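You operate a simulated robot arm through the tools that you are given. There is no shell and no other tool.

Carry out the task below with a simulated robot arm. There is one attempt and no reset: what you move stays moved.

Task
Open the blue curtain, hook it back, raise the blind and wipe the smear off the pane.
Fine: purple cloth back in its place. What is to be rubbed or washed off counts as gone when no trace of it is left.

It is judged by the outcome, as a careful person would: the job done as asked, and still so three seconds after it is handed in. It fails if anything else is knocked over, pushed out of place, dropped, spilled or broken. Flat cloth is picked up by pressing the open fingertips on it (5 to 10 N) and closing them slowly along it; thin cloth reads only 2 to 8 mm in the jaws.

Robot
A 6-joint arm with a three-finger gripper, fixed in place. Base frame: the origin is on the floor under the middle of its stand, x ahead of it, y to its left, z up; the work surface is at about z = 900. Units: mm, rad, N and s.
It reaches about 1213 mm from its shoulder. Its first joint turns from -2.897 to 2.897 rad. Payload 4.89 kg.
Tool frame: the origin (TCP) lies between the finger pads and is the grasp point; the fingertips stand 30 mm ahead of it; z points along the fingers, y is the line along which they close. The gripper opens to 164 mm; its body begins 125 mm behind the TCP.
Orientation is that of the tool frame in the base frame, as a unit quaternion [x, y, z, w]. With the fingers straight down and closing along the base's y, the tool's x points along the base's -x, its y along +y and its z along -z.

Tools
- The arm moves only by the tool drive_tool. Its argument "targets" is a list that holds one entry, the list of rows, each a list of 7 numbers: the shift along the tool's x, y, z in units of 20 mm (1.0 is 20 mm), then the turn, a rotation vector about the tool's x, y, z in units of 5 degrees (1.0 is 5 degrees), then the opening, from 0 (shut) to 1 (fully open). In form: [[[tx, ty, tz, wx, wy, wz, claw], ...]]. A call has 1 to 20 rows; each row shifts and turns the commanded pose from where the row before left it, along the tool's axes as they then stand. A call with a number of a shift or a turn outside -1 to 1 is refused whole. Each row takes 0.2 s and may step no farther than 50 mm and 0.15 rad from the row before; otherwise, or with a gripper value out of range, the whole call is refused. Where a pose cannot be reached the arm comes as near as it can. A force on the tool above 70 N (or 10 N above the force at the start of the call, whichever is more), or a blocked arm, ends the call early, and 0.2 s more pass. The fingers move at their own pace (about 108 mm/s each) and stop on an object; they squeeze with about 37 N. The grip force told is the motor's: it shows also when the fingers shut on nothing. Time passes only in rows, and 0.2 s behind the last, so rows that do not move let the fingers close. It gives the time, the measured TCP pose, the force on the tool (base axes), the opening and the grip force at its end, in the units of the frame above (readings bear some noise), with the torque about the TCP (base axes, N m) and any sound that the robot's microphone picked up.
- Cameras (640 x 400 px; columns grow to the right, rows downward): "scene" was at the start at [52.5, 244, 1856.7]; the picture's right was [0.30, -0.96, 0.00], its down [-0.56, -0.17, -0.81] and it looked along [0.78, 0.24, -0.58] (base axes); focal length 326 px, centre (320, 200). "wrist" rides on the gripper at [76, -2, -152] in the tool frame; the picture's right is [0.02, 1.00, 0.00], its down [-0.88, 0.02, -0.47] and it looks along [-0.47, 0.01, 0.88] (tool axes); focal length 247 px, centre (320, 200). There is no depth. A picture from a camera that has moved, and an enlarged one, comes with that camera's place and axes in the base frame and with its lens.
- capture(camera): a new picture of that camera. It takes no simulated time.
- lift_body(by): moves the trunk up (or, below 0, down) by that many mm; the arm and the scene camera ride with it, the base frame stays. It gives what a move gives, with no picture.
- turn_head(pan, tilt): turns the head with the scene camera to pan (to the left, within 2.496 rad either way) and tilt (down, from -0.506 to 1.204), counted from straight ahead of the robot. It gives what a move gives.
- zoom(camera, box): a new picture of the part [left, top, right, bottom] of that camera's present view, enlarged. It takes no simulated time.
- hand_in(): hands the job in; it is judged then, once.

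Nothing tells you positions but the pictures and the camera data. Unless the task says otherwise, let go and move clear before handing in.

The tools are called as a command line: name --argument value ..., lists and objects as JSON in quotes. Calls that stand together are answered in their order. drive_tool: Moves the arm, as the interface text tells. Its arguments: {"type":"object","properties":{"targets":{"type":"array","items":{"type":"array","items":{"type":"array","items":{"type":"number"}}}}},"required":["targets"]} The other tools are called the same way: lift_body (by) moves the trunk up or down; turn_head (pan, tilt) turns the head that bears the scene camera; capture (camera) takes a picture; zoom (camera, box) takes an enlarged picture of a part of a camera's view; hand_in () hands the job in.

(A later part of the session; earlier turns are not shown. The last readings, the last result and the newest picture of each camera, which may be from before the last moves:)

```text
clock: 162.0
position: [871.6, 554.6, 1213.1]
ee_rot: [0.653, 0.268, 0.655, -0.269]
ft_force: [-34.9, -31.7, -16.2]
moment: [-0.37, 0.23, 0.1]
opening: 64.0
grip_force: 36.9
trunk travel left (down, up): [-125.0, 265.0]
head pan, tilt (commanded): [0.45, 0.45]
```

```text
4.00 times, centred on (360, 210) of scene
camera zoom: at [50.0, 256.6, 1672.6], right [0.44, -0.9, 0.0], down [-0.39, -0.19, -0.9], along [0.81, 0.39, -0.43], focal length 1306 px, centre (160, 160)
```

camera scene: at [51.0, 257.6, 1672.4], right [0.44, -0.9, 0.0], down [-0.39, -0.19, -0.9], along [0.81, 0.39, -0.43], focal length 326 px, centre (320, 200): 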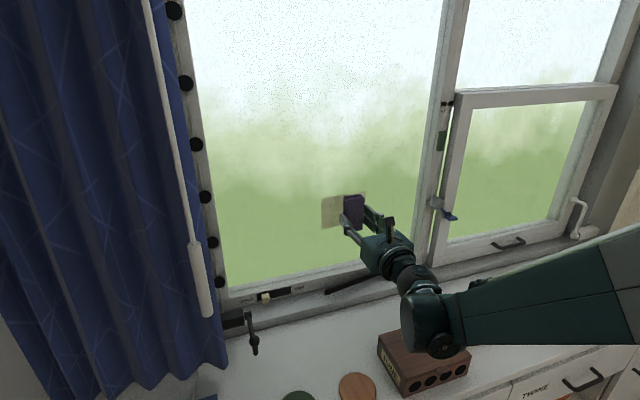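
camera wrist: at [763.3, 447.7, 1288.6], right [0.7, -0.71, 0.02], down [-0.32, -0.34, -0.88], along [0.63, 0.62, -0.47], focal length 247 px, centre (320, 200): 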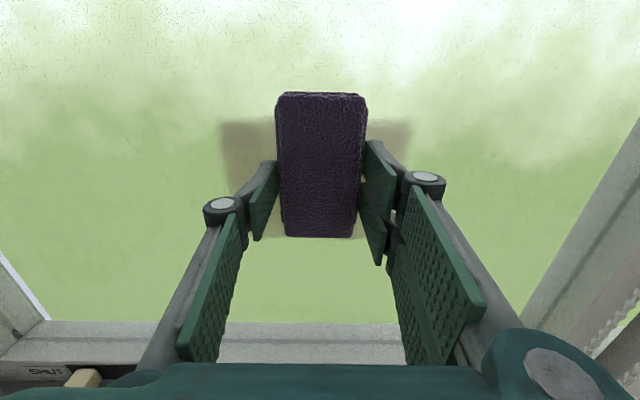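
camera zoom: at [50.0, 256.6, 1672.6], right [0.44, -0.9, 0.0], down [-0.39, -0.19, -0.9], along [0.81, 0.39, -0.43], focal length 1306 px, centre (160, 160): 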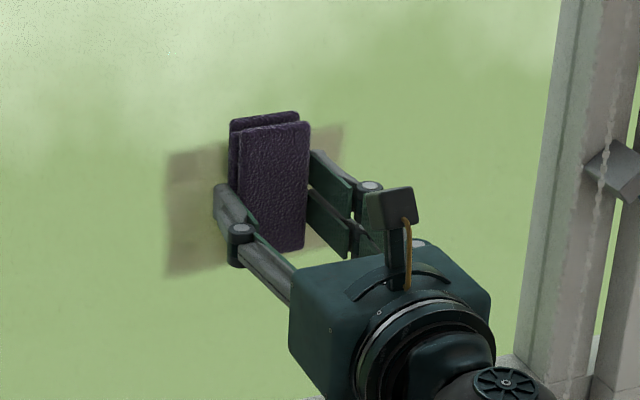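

Contact with the pane made (about 47 N, a bit firm). I'll ease off slightly and wipe to the right.

drive_tool --targets '[[[0, 0, -0.07, 0, 0, 0, 0.22], [0, 0.4, 0.002, 0, 0, 0, 0.22], [0, 0.5, 0.003, 0, 0, 0, 0.22], [0, 0.5, 0.003, 0, 0, 0, 0.22], [0, 0.5, 0.003, 0, 0, 0, 0.22], [0, 0.5, 0.003, 0, 0, 0, 0.22]]]'

capture --camera "wrist"

zoom --camera "scene" --box '[280, 160, 440, 260]'

```text
clock: 163.4
position: [905.2, 520.5, 1212.7]
ee_rot: [0.653, 0.268, 0.655, -0.27]
ft_force: [-23.4, -12.8, -1.2]
moment: [-0.06, 0.03, 0.42]
opening: 64.0
grip_force: 36.4
trunk travel left (down, up): [-125.0, 265.0]
head pan, tilt (commanded): [0.45, 0.45]
```

```text
taken
camera wrist: at [796.8, 414.4, 1288.5], right [0.7, -0.71, 0.02], down [-0.32, -0.34, -0.88], along [0.63, 0.61, -0.47], focal length 247 px, centre (320, 200)
```

wrist: 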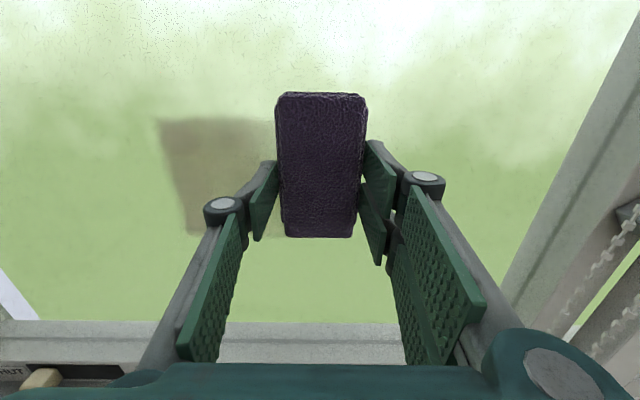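

```text
4.00 times, centred on (360, 210) of scene
camera zoom: at [49.9, 257.5, 1672.5], right [0.44, -0.9, 0.0], down [-0.39, -0.19, -0.9], along [0.81, 0.39, -0.43], focal length 1306 px, centre (160, 160)
```

zoom: 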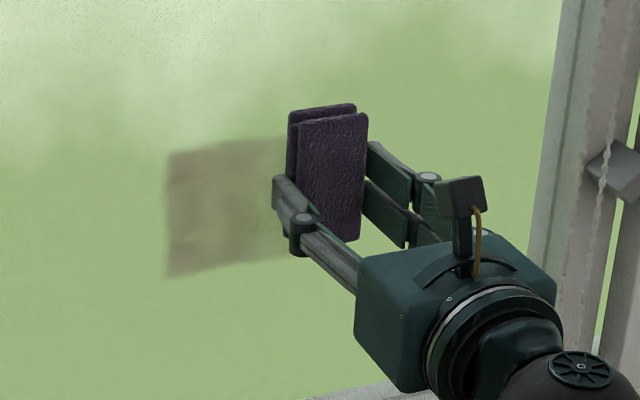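

It's starting to clear. Continuing right past the edge, then sweeping left across the whole smear.

drive_tool --targets '[[[0, 0.5, 0.003, 0, 0, 0, 0.22], [0, 0.5, 0.003, 0, 0, 0, 0.22], [0, 0.5, 0.003, 0, 0, 0, 0.22], [0, 0.5, 0.003, 0, 0, 0, 0.22], [0, 0.5, 0.003, 0, 0, 0, 0.22], [0, -0.6, -0.003, 0, 0, 0, 0.22], [0, -0.6, -0.003, 0, 0, 0, 0.22], [0, -0.6, -0.003, 0, 0, 0, 0.22], [0, -0.6, -0.003, 0, 0, 0, 0.22], [0, -0.6, -0.003, 0, 0, 0, 0.22], [0, -0.6, -0.003, 0, 0, 0, 0.22], [0, -0.6, -0.003, 0, 0, 0, 0.22], [0, -0.6, -0.003, 0, 0, 0, 0.22], [0, -0.6, -0.003, 0, 0, 0, 0.22], [0, -0.6, -0.003, 0, 0, 0, 0.22]]]'

capture --camera "wrist"

zoom --camera "scene" --box '[280, 160, 440, 260]'

```text
clock: 166.6
position: [855.7, 570.5, 1214.2]
ee_rot: [0.653, 0.269, 0.654, -0.271]
ft_force: [-5.9, -10.1, 0.5]
moment: [-0.03, -0.04, -0.23]
opening: 63.9
grip_force: 36.9
trunk travel left (down, up): [-125.0, 265.0]
head pan, tilt (commanded): [0.45, 0.45]
```

```text
taken
camera wrist: at [747.9, 463.8, 1289.3], right [0.7, -0.71, 0.02], down [-0.32, -0.34, -0.88], along [0.63, 0.62, -0.47], focal length 247 px, centre (320, 200)
```

wrist: 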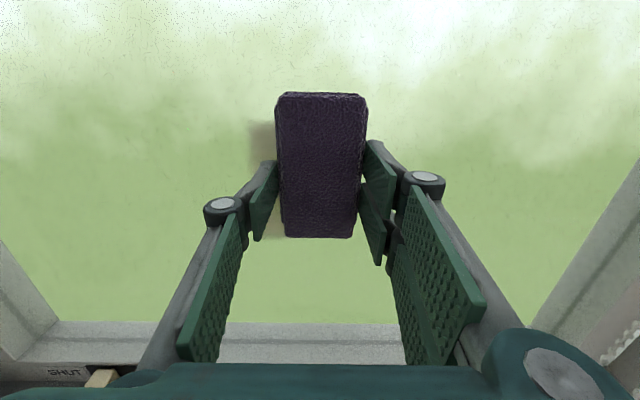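

```text
4.00 times, centred on (360, 210) of scene
camera zoom: at [51.3, 257.2, 1672.5], right [0.44, -0.9, 0.0], down [-0.39, -0.19, -0.9], along [0.81, 0.39, -0.43], focal length 1306 px, centre (160, 160)
```

zoom: 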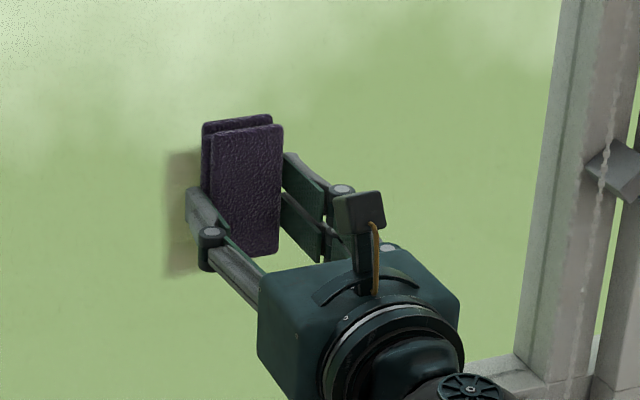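

The right portion is wiped clean. Continuing left, then a lower pass back.

drive_tool --targets '[[[0, -0.6, 0.002, 0, 0, 0, 0.22], [0, -0.6, 0, 0, 0, 0, 0.22], [0, -0.6, 0, 0, 0, 0, 0.22], [0, -0.6, 0, 0, 0, 0, 0.22], [0, -0.6, 0, 0, 0, 0, 0.22], [0, -0.6, 0, 0, 0, 0, 0.22], [0, -0.6, 0, 0, 0, 0, 0.22], [0, -0.6, 0, 0, 0, 0, 0.22]]]'

capture --camera "wrist"

zoom --camera "scene" --box '[260, 160, 420, 260]'

```text
clock: 168.4
position: [787.0, 639.0, 1213.6]
ee_rot: [0.653, 0.268, 0.655, -0.27]
ft_force: [-7.6, -9.0, 0.4]
moment: [0.04, -0.02, -0.23]
opening: 63.9
grip_force: 37.0
trunk travel left (down, up): [-125.0, 265.0]
head pan, tilt (commanded): [0.45, 0.45]
```

```text
taken
camera wrist: at [679.4, 532.4, 1288.2], right [0.71, -0.71, 0.02], down [-0.32, -0.34, -0.88], along [0.63, 0.62, -0.47], focal length 247 px, centre (320, 200)
```

wrist: 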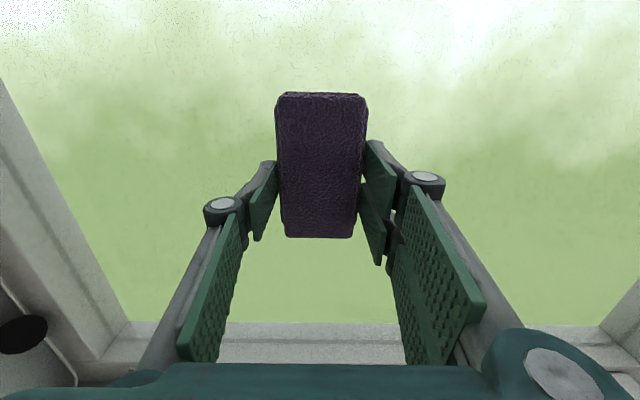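

```text
4.00 times, centred on (340, 210) of scene
camera zoom: at [51.3, 257.2, 1672.5], right [0.44, -0.9, 0.0], down [-0.39, -0.19, -0.9], along [0.81, 0.39, -0.43], focal length 1306 px, centre (240, 160)
```

zoom: 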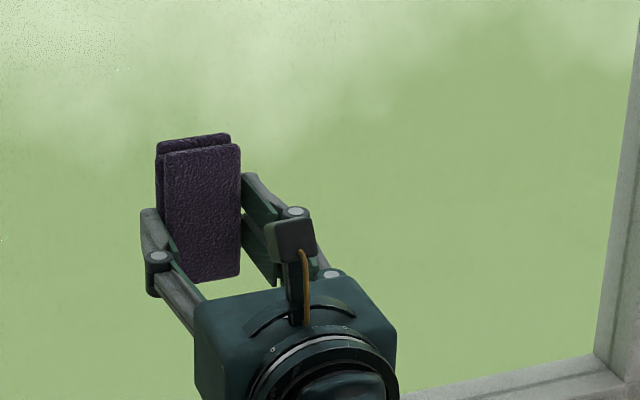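

The smear looks gone. For safety I'll do a lower pass back to the right over the full area.

drive_tool --targets '[[[-0.6, 0, 0.02, 0, 0, 0, 0.22], [-0.6, 0, 0, 0, 0, 0, 0.22], [-0.6, 0, 0, 0, 0, 0, 0.22], [0, 0.7, 0.004, 0, 0, 0, 0.22], [0, 0.7, 0.004, 0, 0, 0, 0.22], [0, 0.7, 0.004, 0, 0, 0, 0.22], [0, 0.7, 0.004, 0, 0, 0, 0.22], [0, 0.7, 0.004, 0, 0, 0, 0.22], [0, 0.7, 0.004, 0, 0, 0, 0.22], [0, 0.7, 0.004, 0, 0, 0, 0.22], [0, 0.7, 0.004, 0, 0, 0, 0.22], [0, 0.7, 0.004, 0, 0, 0, 0.22], [0, 0.7, 0.004, 0, 0, 0, 0.22], [0, 0.7, 0.004, 0, 0, 0, 0.22], [0, 0.7, 0.004, 0, 0, 0, 0.22], [0, 0.7, 0.004, 0, 0, 0, 0.22], [0, 0.7, 0.004, 0, 0, 0, 0.22], [0, 0.7, 0.004, 0, 0, 0, 0.22], [0, 0.7, 0.004, 0, 0, 0, 0.22]]]'

capture --camera "wrist"

zoom --camera "scene" --box '[280, 160, 440, 260]'

```text
clock: 172.4
position: [947.2, 480.9, 1178.4]
ee_rot: [0.652, 0.268, 0.655, -0.27]
ft_force: [-39.7, -19.5, -0.5]
moment: [-0.03, 0.0, 0.52]
opening: 63.7
grip_force: 36.9
trunk travel left (down, up): [-125.0, 265.0]
head pan, tilt (commanded): [0.45, 0.45]
```

```text
taken
camera wrist: at [839.0, 373.6, 1253.1], right [0.7, -0.71, 0.02], down [-0.32, -0.34, -0.88], along [0.63, 0.62, -0.47], focal length 247 px, centre (320, 200)
```

wrist: 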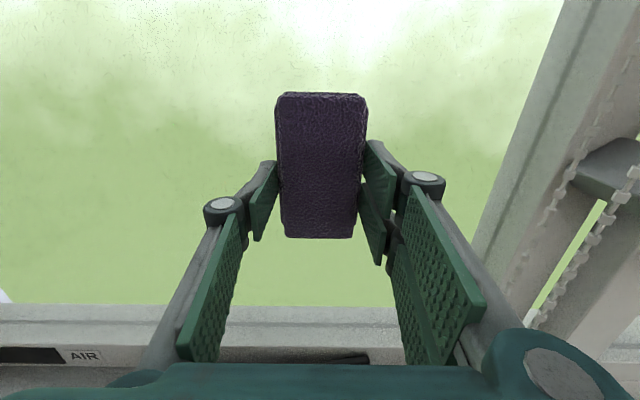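

```text
4.00 times, centred on (360, 210) of scene
camera zoom: at [48.9, 257.0, 1672.6], right [0.44, -0.9, 0.0], down [-0.39, -0.19, -0.9], along [0.81, 0.39, -0.43], focal length 1306 px, centre (160, 160)
```

zoom: 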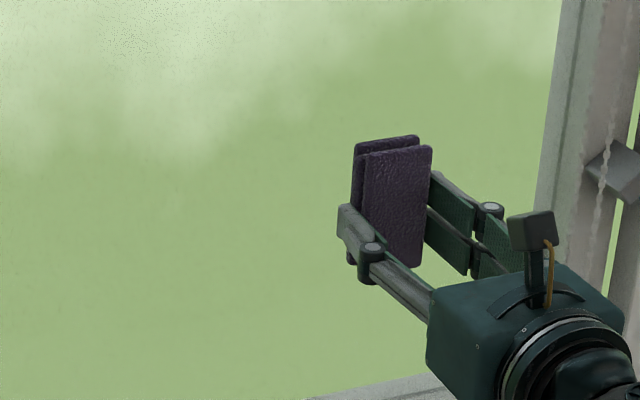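

The pane looks clean. One more upper pass to the left with lighter pressure, then back off to inspect.

drive_tool --targets '[[[0, 0, -0.05, 0, 0, 0, 0.22], [0.9, -0.2, 0, 0, 0, 0, 0.22], [0.9, -0.3, 0, 0, 0, 0, 0.22], [0.9, -0.5, 0, 0, 0, 0, 0.22], [0.2, -0.7, -0.003, 0, 0, 0, 0.22], [0, -0.7, -0.003, 0, 0, 0, 0.22], [0, -0.7, -0.003, 0, 0, 0, 0.22], [0, -0.7, -0.003, 0, 0, 0, 0.22], [0, -0.7, -0.003, 0, 0, 0, 0.22], [0, -0.7, -0.003, 0, 0, 0, 0.22], [0, -0.7, -0.003, 0, 0, 0, 0.22], [0, -0.7, -0.003, 0, 0, 0, 0.22], [0, -0.7, -0.003, 0, 0, 0, 0.22], [0, -0.7, -0.003, 0, 0, 0, 0.22], [0, -0.7, -0.003, 0, 0, 0, 0.22], [0, -0.7, -0.003, 0, 0, 0, 0.22], [0, -0.7, -0.003, 0, 0, 0, 0.22], [0, -0.7, -0.003, 0, 0, 0, 0.22], [0, -0.7, -0.003, 0, 0, 0, 0.22]]]'

drive_tool --targets '[[[0, 0, -0.5, 0, 0, 0, 0.22], [0, 0, -1, 0, 0, 0, 0.22], [0, 0, -1, 0, 0, 0, 0.22], [0, 0, -1, 0, 0, 0, 0.22], [0, 0, -1, 0, 0, 0, 0.22], [0, 0, -1, 0, 0, 0, 0.22], [0, 0, -1, 0, 0, 0, 0.22], [0, 0, -1, 0, 0, 0, 0.22], [0, 0, -1, 0, 0, 0, 0.22], [0, 0, -1, 0, 0, 0, 0.22], [0, 0, -1, 0, 0, 0, 0.22], [0, 0, -1, 0, 0, 0, 0.22], [0, 0, -1, 0, 0, 0, 0.22], [0, 0, -1, 0, 0, 0, 0.22], [0, 0, -1, 0, 0, 0, 0.22], [0, 0, -1, 0, 0, 0, 0.22], [0, 0, -1, 0, 0, 0, 0.22]]]'

capture --camera "wrist"

capture --camera "scene"

zoom --camera "scene" --box '[220, 120, 440, 258]'

```text
clock: 176.4
position: [786.2, 640.3, 1235.3]
ee_rot: [0.653, 0.269, 0.654, -0.271]
ft_force: [0.2, -1.4, -0.7]
moment: [0.03, 0.01, 0.09]
opening: 63.9
grip_force: 37.4
trunk travel left (down, up): [-125.0, 265.0]
head pan, tilt (commanded): [0.45, 0.45]
```

```text
clock: 180.0
position: [550.7, 409.0, 1232.1]
ee_rot: [0.653, 0.268, 0.654, -0.27]
ft_force: [0.1, 0.3, -1.5]
moment: [0.0, -0.01, 0.02]
opening: 64.1
grip_force: 36.9
trunk travel left (down, up): [-125.0, 265.0]
head pan, tilt (commanded): [0.45, 0.45]
```

```text
taken
camera wrist: at [442.3, 303.4, 1307.3], right [0.7, -0.71, 0.02], down [-0.32, -0.35, -0.88], along [0.63, 0.61, -0.47], focal length 247 px, centre (320, 200)
```

wrist: 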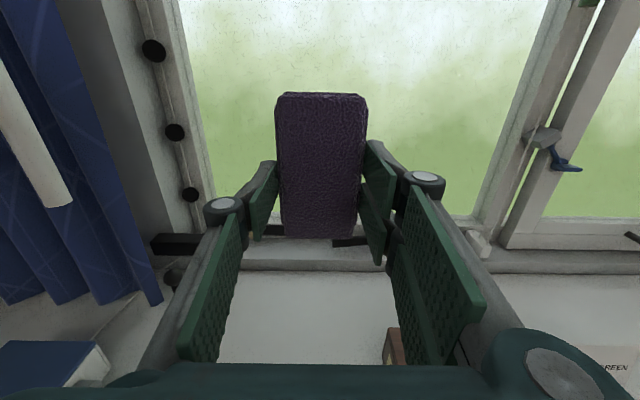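

```text
taken
camera scene: at [52.0, 258.5, 1672.3], right [0.44, -0.9, 0.0], down [-0.39, -0.19, -0.9], along [0.81, 0.39, -0.44], focal length 326 px, centre (320, 200)
```

scene: 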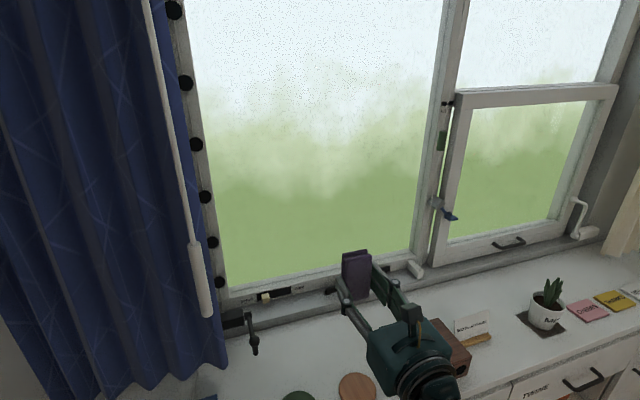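

```text
2.90 times, centred on (330, 189) of scene
camera zoom: at [52.0, 258.5, 1672.3], right [0.44, -0.9, 0.0], down [-0.39, -0.19, -0.9], along [0.81, 0.39, -0.44], focal length 946 px, centre (291, 232)
```

zoom: 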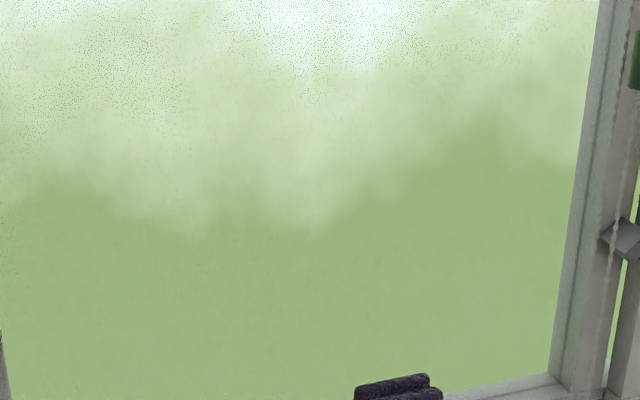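

zoom --camera "scene" --box '[296, 172, 392, 232]'

zoom --camera "wrist" --box '[180, 0, 560, 238]'

```text
6.67 times, centred on (344, 202) of scene
camera zoom: at [52.0, 258.5, 1672.3], right [0.44, -0.9, 0.0], down [-0.39, -0.19, -0.9], along [0.81, 0.39, -0.44], focal length 2176 px, centre (160, 187)
```

zoom: 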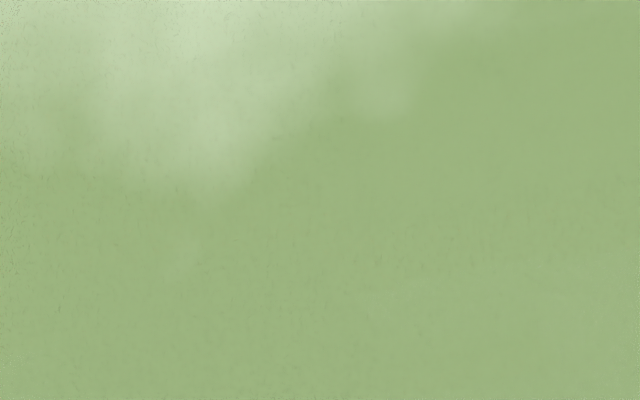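

```text
1.68 times, centred on (370, 119) of wrist
camera zoom: at [442.3, 303.4, 1307.3], right [0.7, -0.71, 0.02], down [-0.32, -0.35, -0.88], along [0.63, 0.61, -0.47], focal length 415 px, centre (236, 336)
```

zoom: 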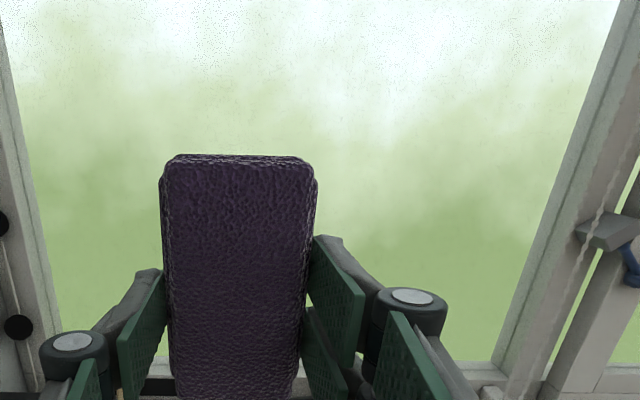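

No trace of the smear remains. Now returning the cloth: up, right, and pitch the gripper back down.

drive_tool --targets '[[[1, 1, 0, 0, 0, 0, 0.22], [1, 1, 0, 0, 0, 0, 0.22], [1, 1, 0, 0, 0, 0, 0.22], [1, 1, 0, 0, 0, 0, 0.22], [1, 1, 0, 0, 0, 0, 0.22], [1, 1, 0, 0, 0, 0, 0.22], [1, 1, 0, 0, 0, 0, 0.22], [1, 1, 0, 0, 0, 0, 0.22], [0, 1, 0, 0, 0, 0, 0.22], [0, 1, 0, 0, 0, 0, 0.22], [0, 1, 0, 0, 0, 0, 0.22], [0, 1, 0, 0, 0, 0, 0.22], [0, 1, 0, 0, 0, 0, 0.22], [0, 0.7, 0, 0, -1, 0, 0.22], [0, 0.7, 0, 0, -1, 0, 0.22], [0, 0.7, 0, 0, -1, 0, 0.22], [0, 0.7, 0, 0, -1, 0, 0.22], [0, 0.7, 0, 0, -1, 0, 0.22], [0, 0.7, 0, 0, -1, 0, 0.22], [0, 0.7, 0, 0, -1, 0, 0.22]]]'

drive_tool --targets '[[[0, 0.7, 0, 0, -1, 0, 0.22], [0, 0.7, 0, 0, -1, 0, 0.22], [0, 0.7, 0, 0, -1, 0, 0.22], [0, 0.7, 0, 0, -1, 0, 0.22], [0, 0.7, 0, 0, -1, 0, 0.22], [0, 0.7, 0, 0, -1, 0, 0.22], [0, 0.7, 0, 0, -1, 0, 0.22], [0, 0.7, 0, 0, -1, 0, 0.22], [0, 0.7, 0, 0, -1, 0, 0.22], [0, 0.7, 0, 0, -1, 0, 0.22], [0, 0.7, 0, 0, -1, 0, 0.22]]]'

turn_head --pan 0.0 --tilt 0.6

capture --camera "wrist"

capture --camera "scene"

```text
clock: 184.2
position: [801.5, 157.1, 1393.4]
ee_rot: [0.82, 0.338, 0.427, -0.178]
ft_force: [-1.0, -0.2, 0.5]
moment: [-0.06, -0.03, -0.07]
opening: 63.9
grip_force: 36.8
trunk travel left (down, up): [-125.0, 265.0]
head pan, tilt (commanded): [0.45, 0.45]
```

```text
clock: 186.6
position: [911.2, 48.0, 1395.3]
ee_rot: [0.925, 0.381, 0.0, 0.0]
ft_force: [-1.6, -0.5, -0.2]
moment: [0.03, -0.21, 0.04]
opening: 63.7
grip_force: 36.7
trunk travel left (down, up): [-125.0, 265.0]
head pan, tilt (commanded): [0.45, 0.45]
```

```text
clock: 187.5
position: [911.1, 47.3, 1392.6]
ee_rot: [0.924, 0.381, 0.0, -0.002]
ft_force: [0.0, -0.6, -0.2]
moment: [0.02, 0.01, 0.0]
opening: 63.7
grip_force: 37.2
trunk travel left (down, up): [-125.0, 265.0]
head pan, tilt (commanded): [0.0, 0.6]
```

```text
taken
camera wrist: at [965.8, 101.7, 1545.9], right [0.72, -0.69, 0.0], down [-0.61, -0.64, 0.47], along [-0.33, -0.34, -0.88], focal length 247 px, centre (320, 200)
```

wrist: 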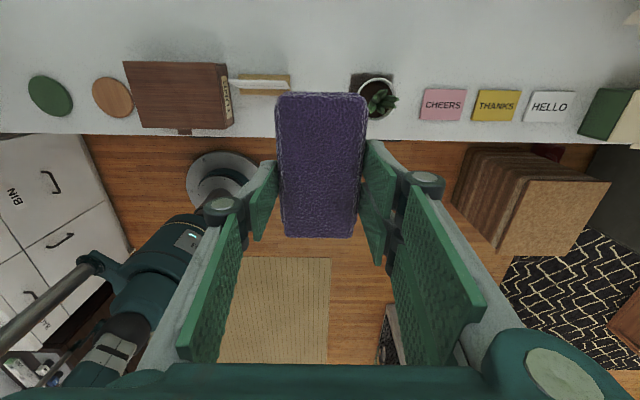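

```text
taken
camera scene: at [57.2, 218.2, 1658.8], right [0.0, -1.0, 0.0], down [-0.56, 0.0, -0.83], along [0.83, 0.0, -0.56], focal length 326 px, centre (320, 200)
```

scene: 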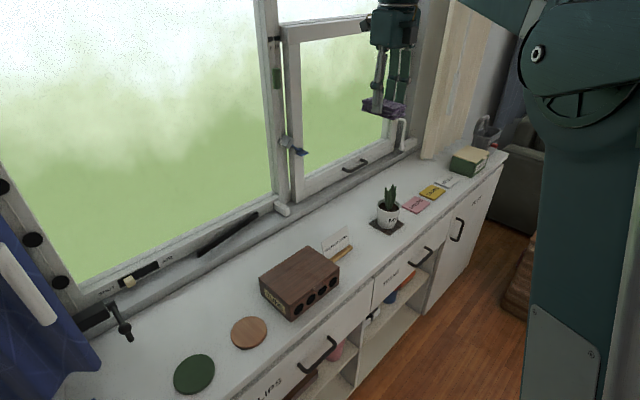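

Back above the cloth's place. Shifting to its pick-up coordinates and descending.

drive_tool --targets '[[[-0.47, 0, 1, 0, 0, 0, 0.22], [-0.47, 0, 1, 0, 0, 0, 0.22], [0, 0, 1, 0, 0, 0, 0.22], [0, 0, 1, 0, 0, 0, 0.22], [0, 0, 1, 0, 0, 0, 0.22], [0, 0, 1, 0, 0, 0, 0.22], [0, 0, 1, 0, 0, 0, 0.22], [0, 0, 1, 0, 0, 0, 0.22], [0, 0, 1, 0, 0, 0, 0.22], [0, 0, 1, 0, 0, 0, 0.22], [0, 0, 1, 0, 0, 0, 0.22], [0, 0, 1, 0, 0, 0, 0.22], [0, 0, 1, 0, 0, 0, 0.22], [0, 0, 1, 0, 0, 0, 0.22], [0, 0, 1, 0, 0, 0, 0.22], [0, 0, 1, 0, 0, 0, 0.22], [0, 0, 1, 0, 0, 0, 0.22], [0, 0, 1, 0, 0, 0, 0.22]]]'

capture --camera "wrist"

zoom --camera "scene" --box '[290, 160, 450, 260]'

```text
clock: 191.3
position: [896.6, 33.8, 1033.3]
ee_rot: [0.925, 0.381, 0.001, -0.001]
ft_force: [-0.7, -0.2, -0.7]
moment: [0.02, -0.09, 0.01]
opening: 63.9
grip_force: 37.2
trunk travel left (down, up): [-125.0, 265.0]
head pan, tilt (commanded): [0.0, 0.6]
```

```text
taken
camera wrist: at [950.9, 88.3, 1185.1], right [0.72, -0.69, 0.0], down [-0.61, -0.64, 0.47], along [-0.33, -0.34, -0.88], focal length 247 px, centre (320, 200)
```

wrist: 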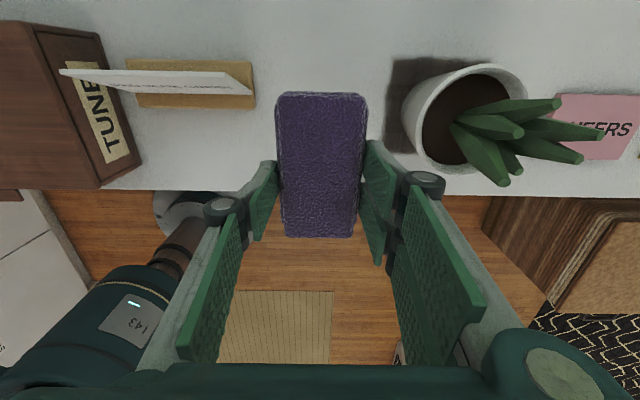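

```text
4.00 times, centred on (370, 210) of scene
camera zoom: at [56.8, 218.1, 1658.8], right [0.0, -1.0, 0.0], down [-0.56, 0.0, -0.83], along [0.83, 0.0, -0.56], focal length 1306 px, centre (120, 160)
```

zoom: 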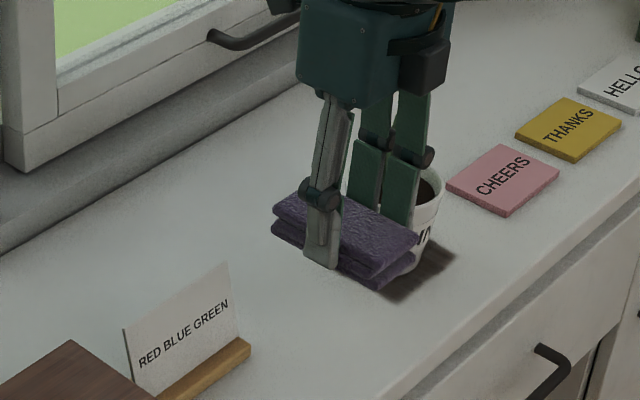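

drive_tool --targets '[[[0.08, 0.02, 1, 0, 0, 0, 0.22], [0, 0, 1, 0, 0, 0, 0.22], [0, 0, 1, 0, 0, 0, 0.22], [0, 0, 0.7, 0, 0, 0, 0.22], [0, 0, 0.4, 0, 0, 0, 0.22], [0, 0, 0.2, 0, 0, 0, 0.22]]]'

capture --camera "wrist"

zoom --camera "scene" --box '[310, 180, 430, 255]'

```text
clock: 192.7
position: [899.1, 35.3, 948.6]
ee_rot: [0.925, 0.381, 0.001, -0.001]
ft_force: [-0.7, 0.3, -0.4]
moment: [0.01, 0.02, 0.0]
opening: 63.8
grip_force: 37.2
trunk travel left (down, up): [-125.0, 265.0]
head pan, tilt (commanded): [0.0, 0.6]
```

```text
taken
camera wrist: at [953.1, 89.9, 1099.9], right [0.72, -0.69, 0.0], down [-0.61, -0.64, 0.47], along [-0.33, -0.34, -0.88], focal length 247 px, centre (320, 200)
```

wrist: 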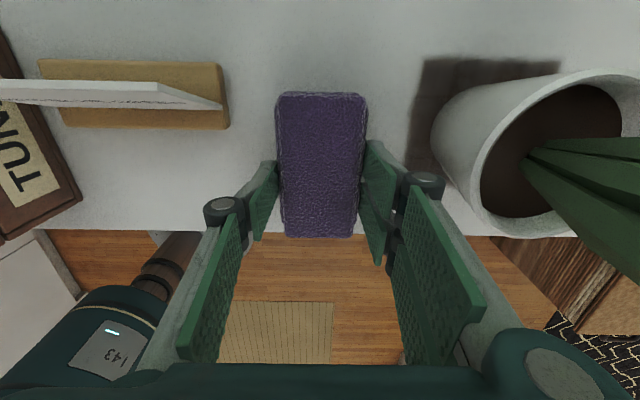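

```text
5.33 times, centred on (370, 218) of scene
camera zoom: at [57.2, 218.1, 1658.8], right [0.0, -1.0, 0.0], down [-0.56, 0.0, -0.83], along [0.83, 0.0, -0.56], focal length 1741 px, centre (53, 107)
```

zoom: 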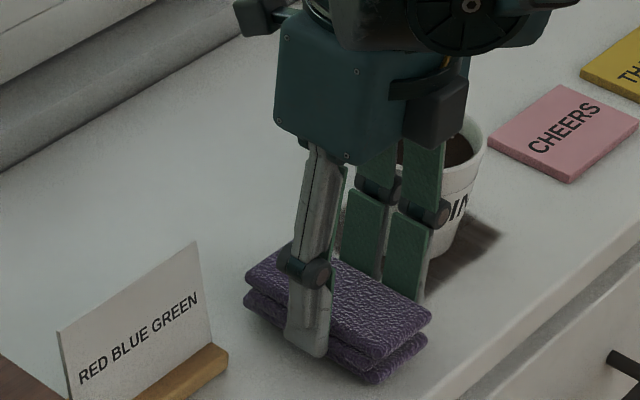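

drive_tool --targets '[[[0, 0, 0.1, 0, 0, 0, 0.22], [0, 0, 0.1, 0, 0, 0, 0.22], [0, 0, 0.05, 0, 0, 0, 0.22], [0, 0, 0, 0, 0, 0, 0.22]]]'

zoom --camera "scene" --box '[310, 180, 430, 255]'

```text
clock: 193.7
position: [897.8, 34.8, 943.1]
ee_rot: [0.924, 0.381, 0.0, -0.001]
ft_force: [0.6, -0.4, -0.3]
moment: [-0.02, -0.02, 0.0]
opening: 63.8
grip_force: 36.4
trunk travel left (down, up): [-125.0, 265.0]
head pan, tilt (commanded): [0.0, 0.6]
```

```text
5.33 times, centred on (370, 218) of scene
camera zoom: at [57.2, 218.1, 1658.8], right [0.0, -1.0, 0.0], down [-0.56, 0.0, -0.83], along [0.83, 0.0, -0.56], focal length 1741 px, centre (53, 107)
```

zoom: 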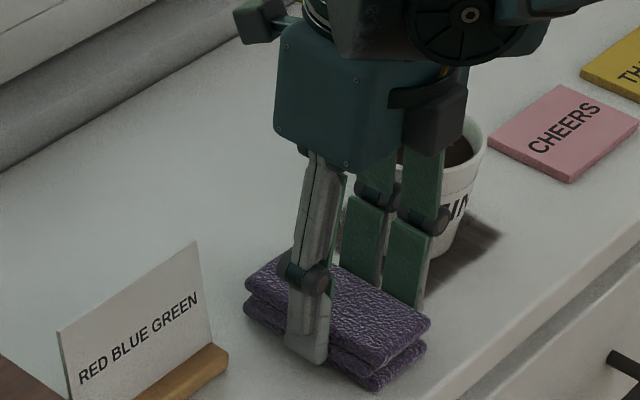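

drive_tool --targets '[[[0, 0, 0.07, 0, 0, 0, 0.22], [0, 0, 0.07, 0, 0, 0, 0.22], [0, 0, 0, 0, 0, 0, 0.22]]]'

zoom --camera "scene" --box '[310, 180, 430, 255]'

```text
clock: 194.5
position: [899.4, 33.6, 940.2]
ee_rot: [0.924, 0.382, 0.001, -0.001]
ft_force: [1.0, 2.0, 8.6]
moment: [-0.13, -0.2, 0.04]
opening: 63.9
grip_force: 37.1
trunk travel left (down, up): [-125.0, 265.0]
head pan, tilt (commanded): [0.0, 0.6]
```

```text
5.33 times, centred on (370, 218) of scene
camera zoom: at [56.8, 218.2, 1658.9], right [0.0, -1.0, 0.0], down [-0.56, 0.0, -0.83], along [0.83, 0.0, -0.56], focal length 1741 px, centre (53, 107)
```

zoom: 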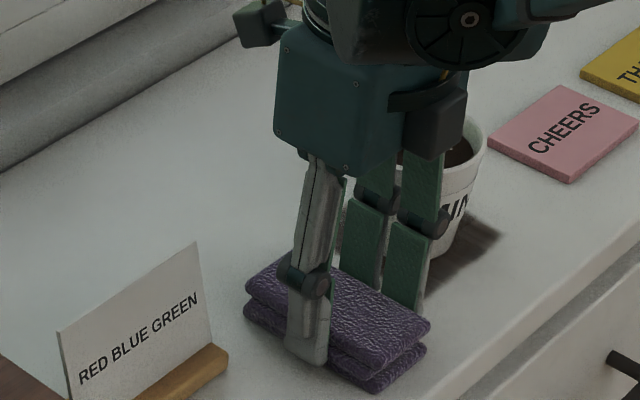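

Contact with the counter (8.6 N) at its original spot. Releasing and lifting away.

drive_tool --targets '[[[0, 0, 0, 0, 0, 0, 0.4], [0, 0, 0, 0, 0, 0, 0.43], [0, 0, 0, 0, 0, 0, 0.43], [0, 0, -0.4, 0, 0, 0, 0.43], [0, 0, -0.6, 0, 0, 0, 0.43], [0, 0, -1, 0, 0, 0, 0.43], [0, 0, -1, 0, 0, 0, 0.43], [0, 0, -1, 0, 0, 0, 0.43], [0, 0, -1, 0, 0, 0, 0.43], [0, 0, -1, 0, 0, 0, 0.43], [0, 0, -1, 0, 0, 0, 0.43], [0, 0, -1, 0, 0, 0, 0.43], [0, 0, -1, 0, 0, 0, 0.43], [0, 0, -1, 0, 0, 0, 0.43], [0, 0, -1, 0, 0, 0, 0.43], [0, 0, -1, 0, 0, 0, 0.43], [0, 0, -1, 0, 0, 0, 0.43], [0, 0, -1, 0, 0, 0, 0.43], [0, 0, -1, 0, 0, 0, 0.43]]]'

capture --camera "wrist"

capture --camera "scene"

zoom --camera "scene" --box '[310, 180, 430, 255]'

```text
clock: 198.5
position: [899.0, 34.1, 1239.5]
ee_rot: [0.924, 0.382, 0.001, -0.002]
ft_force: [0.4, 0.1, -0.6]
moment: [-0.01, 0.05, -0.02]
opening: 70.6
grip_force: 0.0
trunk travel left (down, up): [-125.0, 265.0]
head pan, tilt (commanded): [0.0, 0.6]
```

```text
taken
camera wrist: at [953.8, 88.9, 1391.2], right [0.72, -0.69, 0.0], down [-0.61, -0.64, 0.47], along [-0.33, -0.34, -0.88], focal length 247 px, centre (320, 200)
```

wrist: 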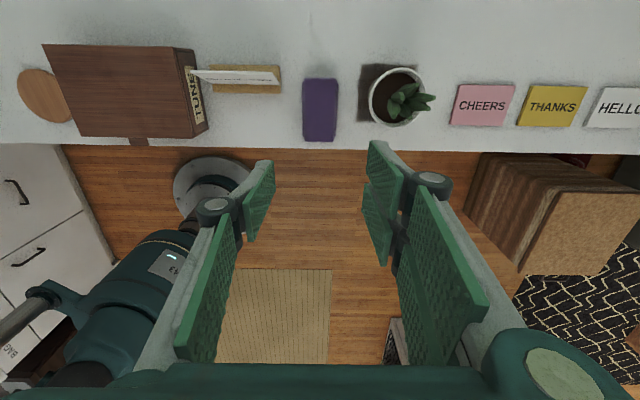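

```text
taken
camera scene: at [57.4, 218.1, 1658.8], right [0.0, -1.0, 0.0], down [-0.57, 0.0, -0.83], along [0.83, 0.0, -0.57], focal length 326 px, centre (320, 200)
```

scene: 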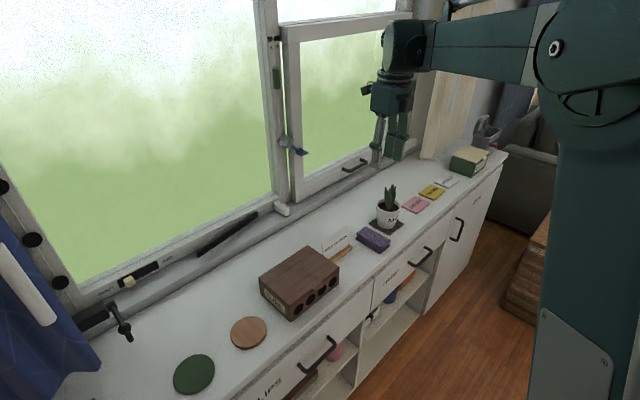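

```text
5.33 times, centred on (370, 218) of scene
camera zoom: at [57.4, 218.1, 1658.8], right [0.0, -1.0, 0.0], down [-0.57, 0.0, -0.83], along [0.83, 0.0, -0.57], focal length 1741 px, centre (53, 107)
```

zoom: 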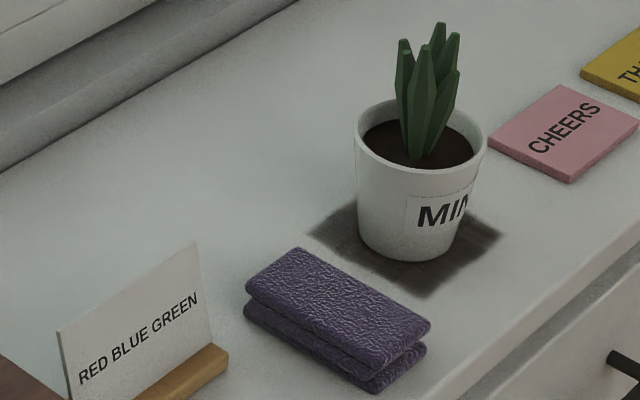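

The cloth is back in place. Now I'll check the curtain, holdback and blind once more, and move the arm clear.

drive_tool --targets '[[[-1, 0, -1, 0, 0, 0, 0.43], [-1, 0, -1, 0, 0, 0, 0.43], [-1, 0, -1, 0, 0, 0, 0.43], [-1, 0, -1, 0, 0, 0, 0.43], [-1, 0, -1, 0, 0, 0, 0.43], [-1, 0, -1, 0, 0, 0, 0.43], [-1, 0, -1, 0, 0, 0, 0.43], [-1, 0, -1, 0, 0, 0, 0.43]]]'

turn_head --pan 0.75 --tilt 0.55

capture --camera "scene"

zoom --camera "scene" --box '[220, 180, 420, 305]'

turn_head --pan 0.6 --tilt -0.1

capture --camera "scene"

```text
clock: 200.3
position: [786.9, -77.6, 1402.0]
ee_rot: [0.924, 0.382, 0.0, -0.002]
ft_force: [1.3, 1.2, -0.5]
moment: [-0.1, 0.18, -0.01]
opening: 70.3
grip_force: 0.0
trunk travel left (down, up): [-125.0, 265.0]
head pan, tilt (commanded): [0.0, 0.6]
```

```text
clock: 201.4
position: [787.2, -78.1, 1401.9]
ee_rot: [0.925, 0.38, 0.001, -0.001]
ft_force: [1.3, -0.5, -0.7]
moment: [-0.01, 0.0, -0.01]
opening: 70.3
grip_force: 0.1
trunk travel left (down, up): [-125.0, 265.0]
head pan, tilt (commanded): [0.75, 0.55]
```

```text
taken
camera scene: at [34.5, 279.3, 1663.3], right [0.68, -0.73, 0.0], down [-0.38, -0.36, -0.85], along [0.62, 0.58, -0.52], focal length 326 px, centre (320, 200)
```

scene: 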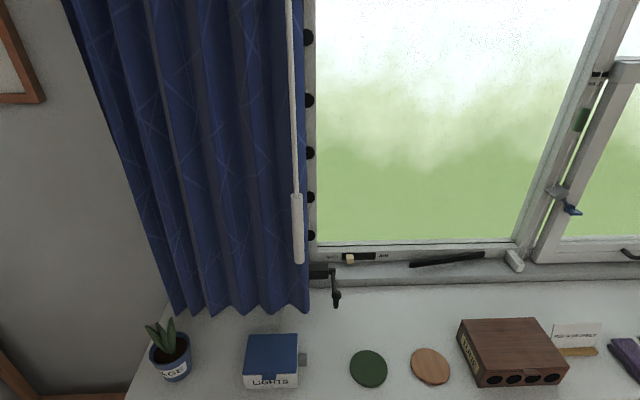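

```text
3.20 times, centred on (320, 242) of scene
camera zoom: at [34.5, 279.3, 1663.3], right [0.68, -0.73, 0.0], down [-0.38, -0.36, -0.85], along [0.62, 0.58, -0.52], focal length 1045 px, centre (320, 64)
```

zoom: 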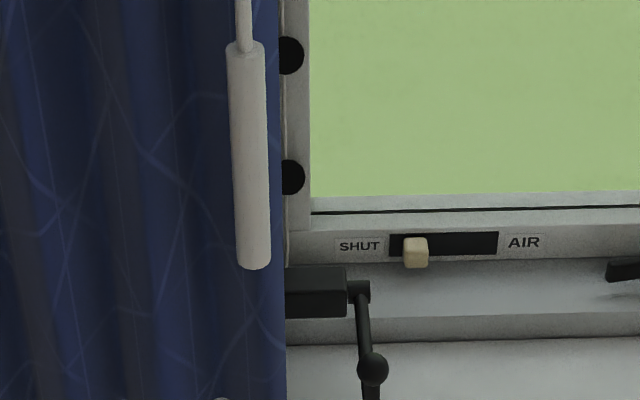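

```text
clock: 202.4
position: [786.3, -79.8, 1400.9]
ee_rot: [0.925, 0.381, 0.001, -0.001]
ft_force: [-0.3, -0.3, 1.1]
moment: [0.01, -0.02, 0.0]
opening: 70.4
grip_force: 0.0
trunk travel left (down, up): [-125.0, 265.0]
head pan, tilt (commanded): [0.6, -0.099]
```

```text
taken
camera scene: at [40.6, 267.3, 1722.8], right [0.57, -0.82, 0.0], down [0.08, 0.06, -1.0], along [0.82, 0.56, 0.1], focal length 326 px, centre (320, 200)
```

scene: 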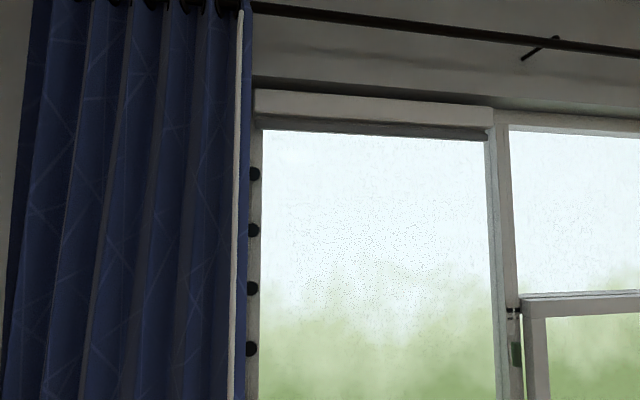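

The blind, curtain and holdback are in order. I notice a darker line at the bottom of the left pane's frame; I'll zoom to check that nothing shifted there.

turn_head --pan 0.6 --tilt 0.5

capture --camera "scene"

zoom --camera "scene" --box '[240, 190, 400, 290]'

zoom --camera "scene" --box '[390, 150, 550, 250]'

```text
clock: 203.4
position: [786.3, -78.8, 1400.5]
ee_rot: [0.924, 0.381, 0.0, -0.001]
ft_force: [-0.6, 0.0, 0.6]
moment: [0.0, -0.02, 0.0]
opening: 70.3
grip_force: 0.0
trunk travel left (down, up): [-125.0, 265.0]
head pan, tilt (commanded): [0.6, 0.499]
```

```text
taken
camera scene: at [43.9, 269.5, 1667.9], right [0.56, -0.83, 0.0], down [-0.39, -0.27, -0.88], along [0.72, 0.5, -0.48], focal length 326 px, centre (320, 200)
```

scene: 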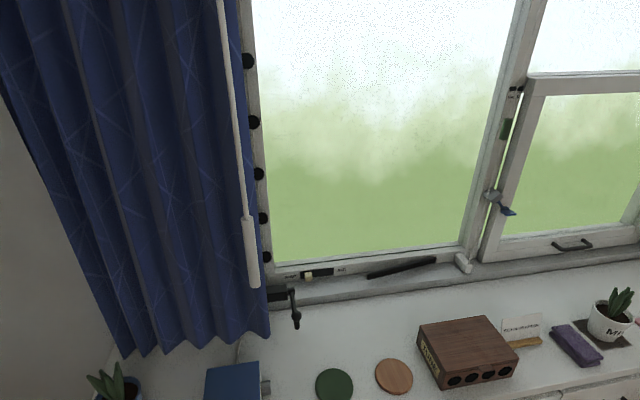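

```text
4.00 times, centred on (320, 240) of scene
camera zoom: at [43.9, 269.5, 1667.9], right [0.56, -0.83, 0.0], down [-0.39, -0.27, -0.88], along [0.72, 0.5, -0.48], focal length 1306 px, centre (320, 40)
```

zoom: 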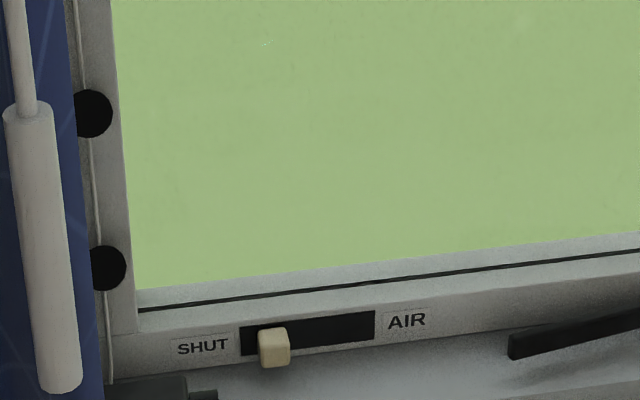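

```text
4.00 times, centred on (470, 200) of scene
camera zoom: at [43.9, 269.5, 1667.9], right [0.56, -0.83, 0.0], down [-0.39, -0.27, -0.88], along [0.72, 0.5, -0.48], focal length 1306 px, centre (-280, 200)
```

zoom: 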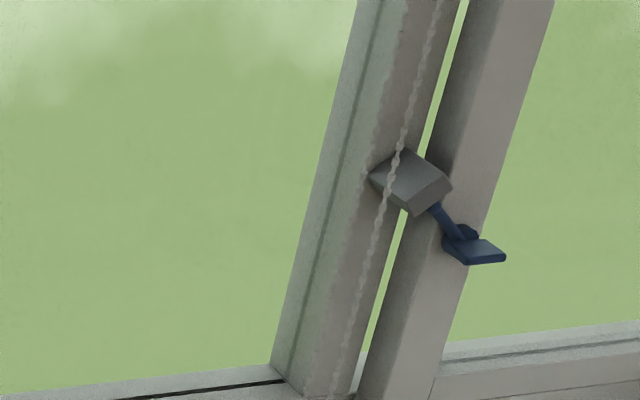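

The groove in the left pane's bottom rail looks darker than before. I'll bring the wrist camera close to check whether the sash has shifted.

zoom --camera "scene" --box '[300, 235, 380, 285]'

zoom --camera "scene" --box '[420, 210, 500, 260]'

zoom --camera "scene" --box '[480, 210, 640, 310]'

```text
8.00 times, centred on (340, 260) of scene
camera zoom: at [43.9, 269.5, 1667.9], right [0.56, -0.83, 0.0], down [-0.39, -0.27, -0.88], along [0.72, 0.5, -0.48], focal length 2612 px, centre (160, -280)
```

zoom: 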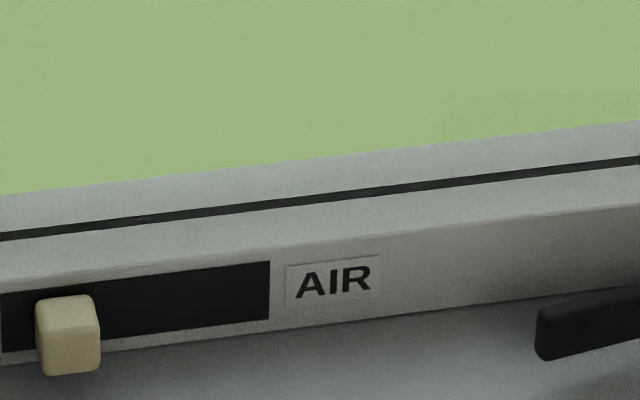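

```text
8.00 times, centred on (460, 235) of scene
camera zoom: at [43.9, 269.5, 1667.9], right [0.56, -0.83, 0.0], down [-0.39, -0.27, -0.88], along [0.72, 0.5, -0.48], focal length 2612 px, centre (-800, -80)
```

zoom: 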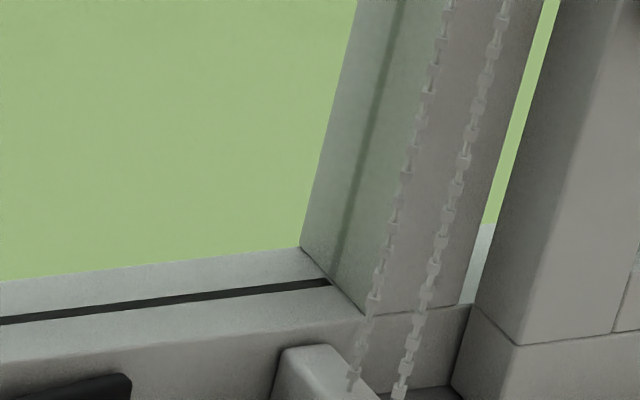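

```text
4.00 times, centred on (560, 260) of scene
camera zoom: at [43.9, 269.5, 1667.9], right [0.56, -0.83, 0.0], down [-0.39, -0.27, -0.88], along [0.72, 0.5, -0.48], focal length 1306 px, centre (-640, -40)
```

zoom: 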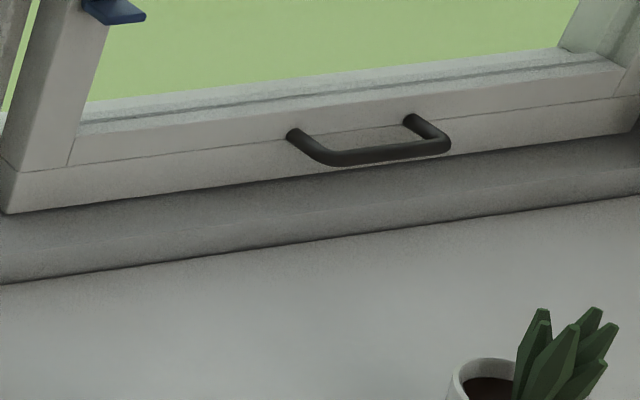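

The groove line is now black though the rail, vent and stile look unmoved; it may just be lighting since the blind went up. I'll take a close look with the wrist camera to be sure.

drive_tool --targets '[[[0, -1, 0, 0, 1, 0, 0.43], [0, -1, 0, 0, 1, 0, 0.43], [0, -1, 0, 0, 1, 0, 0.43], [0, -1, 0, 0, 1, 0, 0.43], [0, -1, 0, 0, 1, 0, 0.43], [0, -1, 0, 0, 1, 0, 0.43], [0, -1, 0, 0, 1, 0, 0.43], [0, -1, 0, 0, 1, 0, 0.43], [0, -1, 0, 0, 1, 0, 0.43], [0, -1, 0, 0, 1, 0, 0.43], [0, -1, 0, 0, 1, 0, 0.43], [0, -1, 0, 0, 1, 0, 0.43], [0, -1, 0, 0, 1, 0, 0.43], [0, -1, 0, 0, 1, 0, 0.43], [0, -1, 0, 0, 1, 0, 0.43], [0, -1, 0, 0, 1, 0, 0.43], [0, -1, 0, 0, 1, 0, 0.43], [0, -1, 0, 0, 1, 0, 0.43]]]'

drive_tool --targets '[[[0, 0, 1, 0, 0, 0, 1], [0, 0, 1, 0, 0, 0, 1], [0, 0, 1, 0, 0, 0, 1], [0, 0, 1, 0, 0, 0, 1], [0, 0, 1, 0, 0, 0, 1], [0, 0, 1, 0, 0, 0, 1], [-1, 0, 1, 0, 0, 0, 1], [-1, 0, 1, 0, 0, 0, 1], [-1, 0, 1, 0, 0, 0, 1], [-1, 0, 1, 0, 0, 0, 1], [-1, 0, 1, 0, 0, 0, 1], [-1, 0, 1, 0, 0, 0, 1], [-1, 0, 1, 0, 0, 0, 1], [-1, 0, 0, 0, 0, 0, 1]]]'

capture --camera "wrist"

```text
clock: 207.2
position: [531.7, 176.3, 1399.8]
ee_rot: [0.653, 0.269, 0.654, -0.271]
ft_force: [0.2, -0.9, -0.5]
moment: [0.03, -0.02, 0.09]
opening: 70.4
grip_force: 0.0
trunk travel left (down, up): [-125.0, 265.0]
head pan, tilt (commanded): [0.6, 0.499]
```

```text
clock: 210.2
position: [714.9, 361.0, 1240.1]
ee_rot: [0.654, 0.269, 0.654, -0.269]
ft_force: [-0.3, 0.0, 0.9]
moment: [-0.03, 0.0, -0.04]
opening: 163.9
grip_force: 0.0
trunk travel left (down, up): [-125.0, 265.0]
head pan, tilt (commanded): [0.6, 0.499]
```

```text
taken
camera wrist: at [607.4, 254.2, 1315.6], right [0.7, -0.71, 0.02], down [-0.32, -0.34, -0.88], along [0.63, 0.61, -0.47], focal length 247 px, centre (320, 200)
```

wrist: 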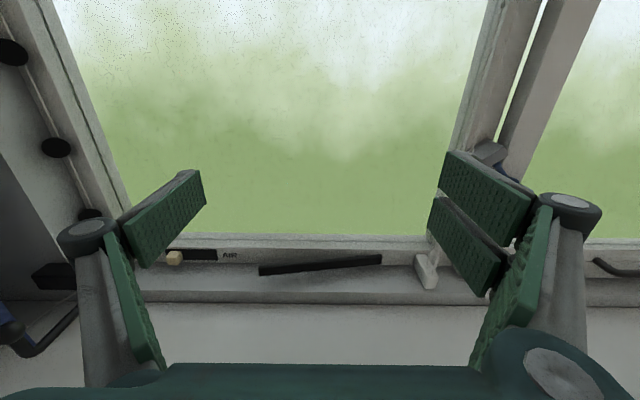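

zoom --camera "wrist" --box '[160, 200, 320, 300]'

zoom --camera "wrist" --box '[300, 200, 460, 300]'

zoom --camera "wrist" --box '[180, 60, 420, 210]'

```text
4.00 times, centred on (240, 250) of wrist
camera zoom: at [607.4, 254.2, 1315.6], right [0.7, -0.71, 0.02], down [-0.32, -0.34, -0.88], along [0.63, 0.61, -0.47], focal length 988 px, centre (640, 0)
```

zoom: 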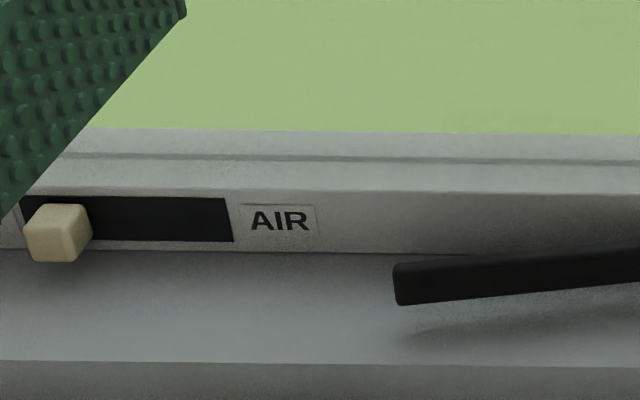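

```text
4.00 times, centred on (380, 250) of wrist
camera zoom: at [607.4, 254.2, 1315.6], right [0.7, -0.71, 0.02], down [-0.32, -0.34, -0.88], along [0.63, 0.61, -0.47], focal length 988 px, centre (80, 0)
```

zoom: 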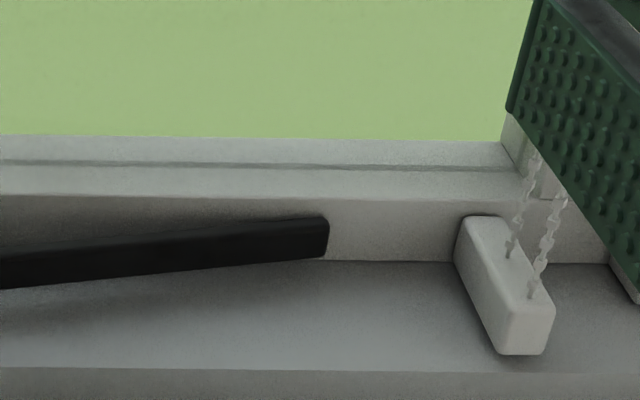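

```text
2.67 times, centred on (300, 135) of wrist
camera zoom: at [607.4, 254.2, 1315.6], right [0.7, -0.71, 0.02], down [-0.32, -0.34, -0.88], along [0.63, 0.61, -0.47], focal length 659 px, centre (373, 373)
```

zoom: 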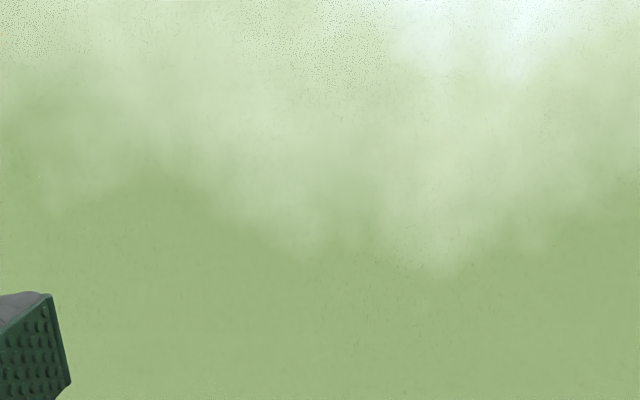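

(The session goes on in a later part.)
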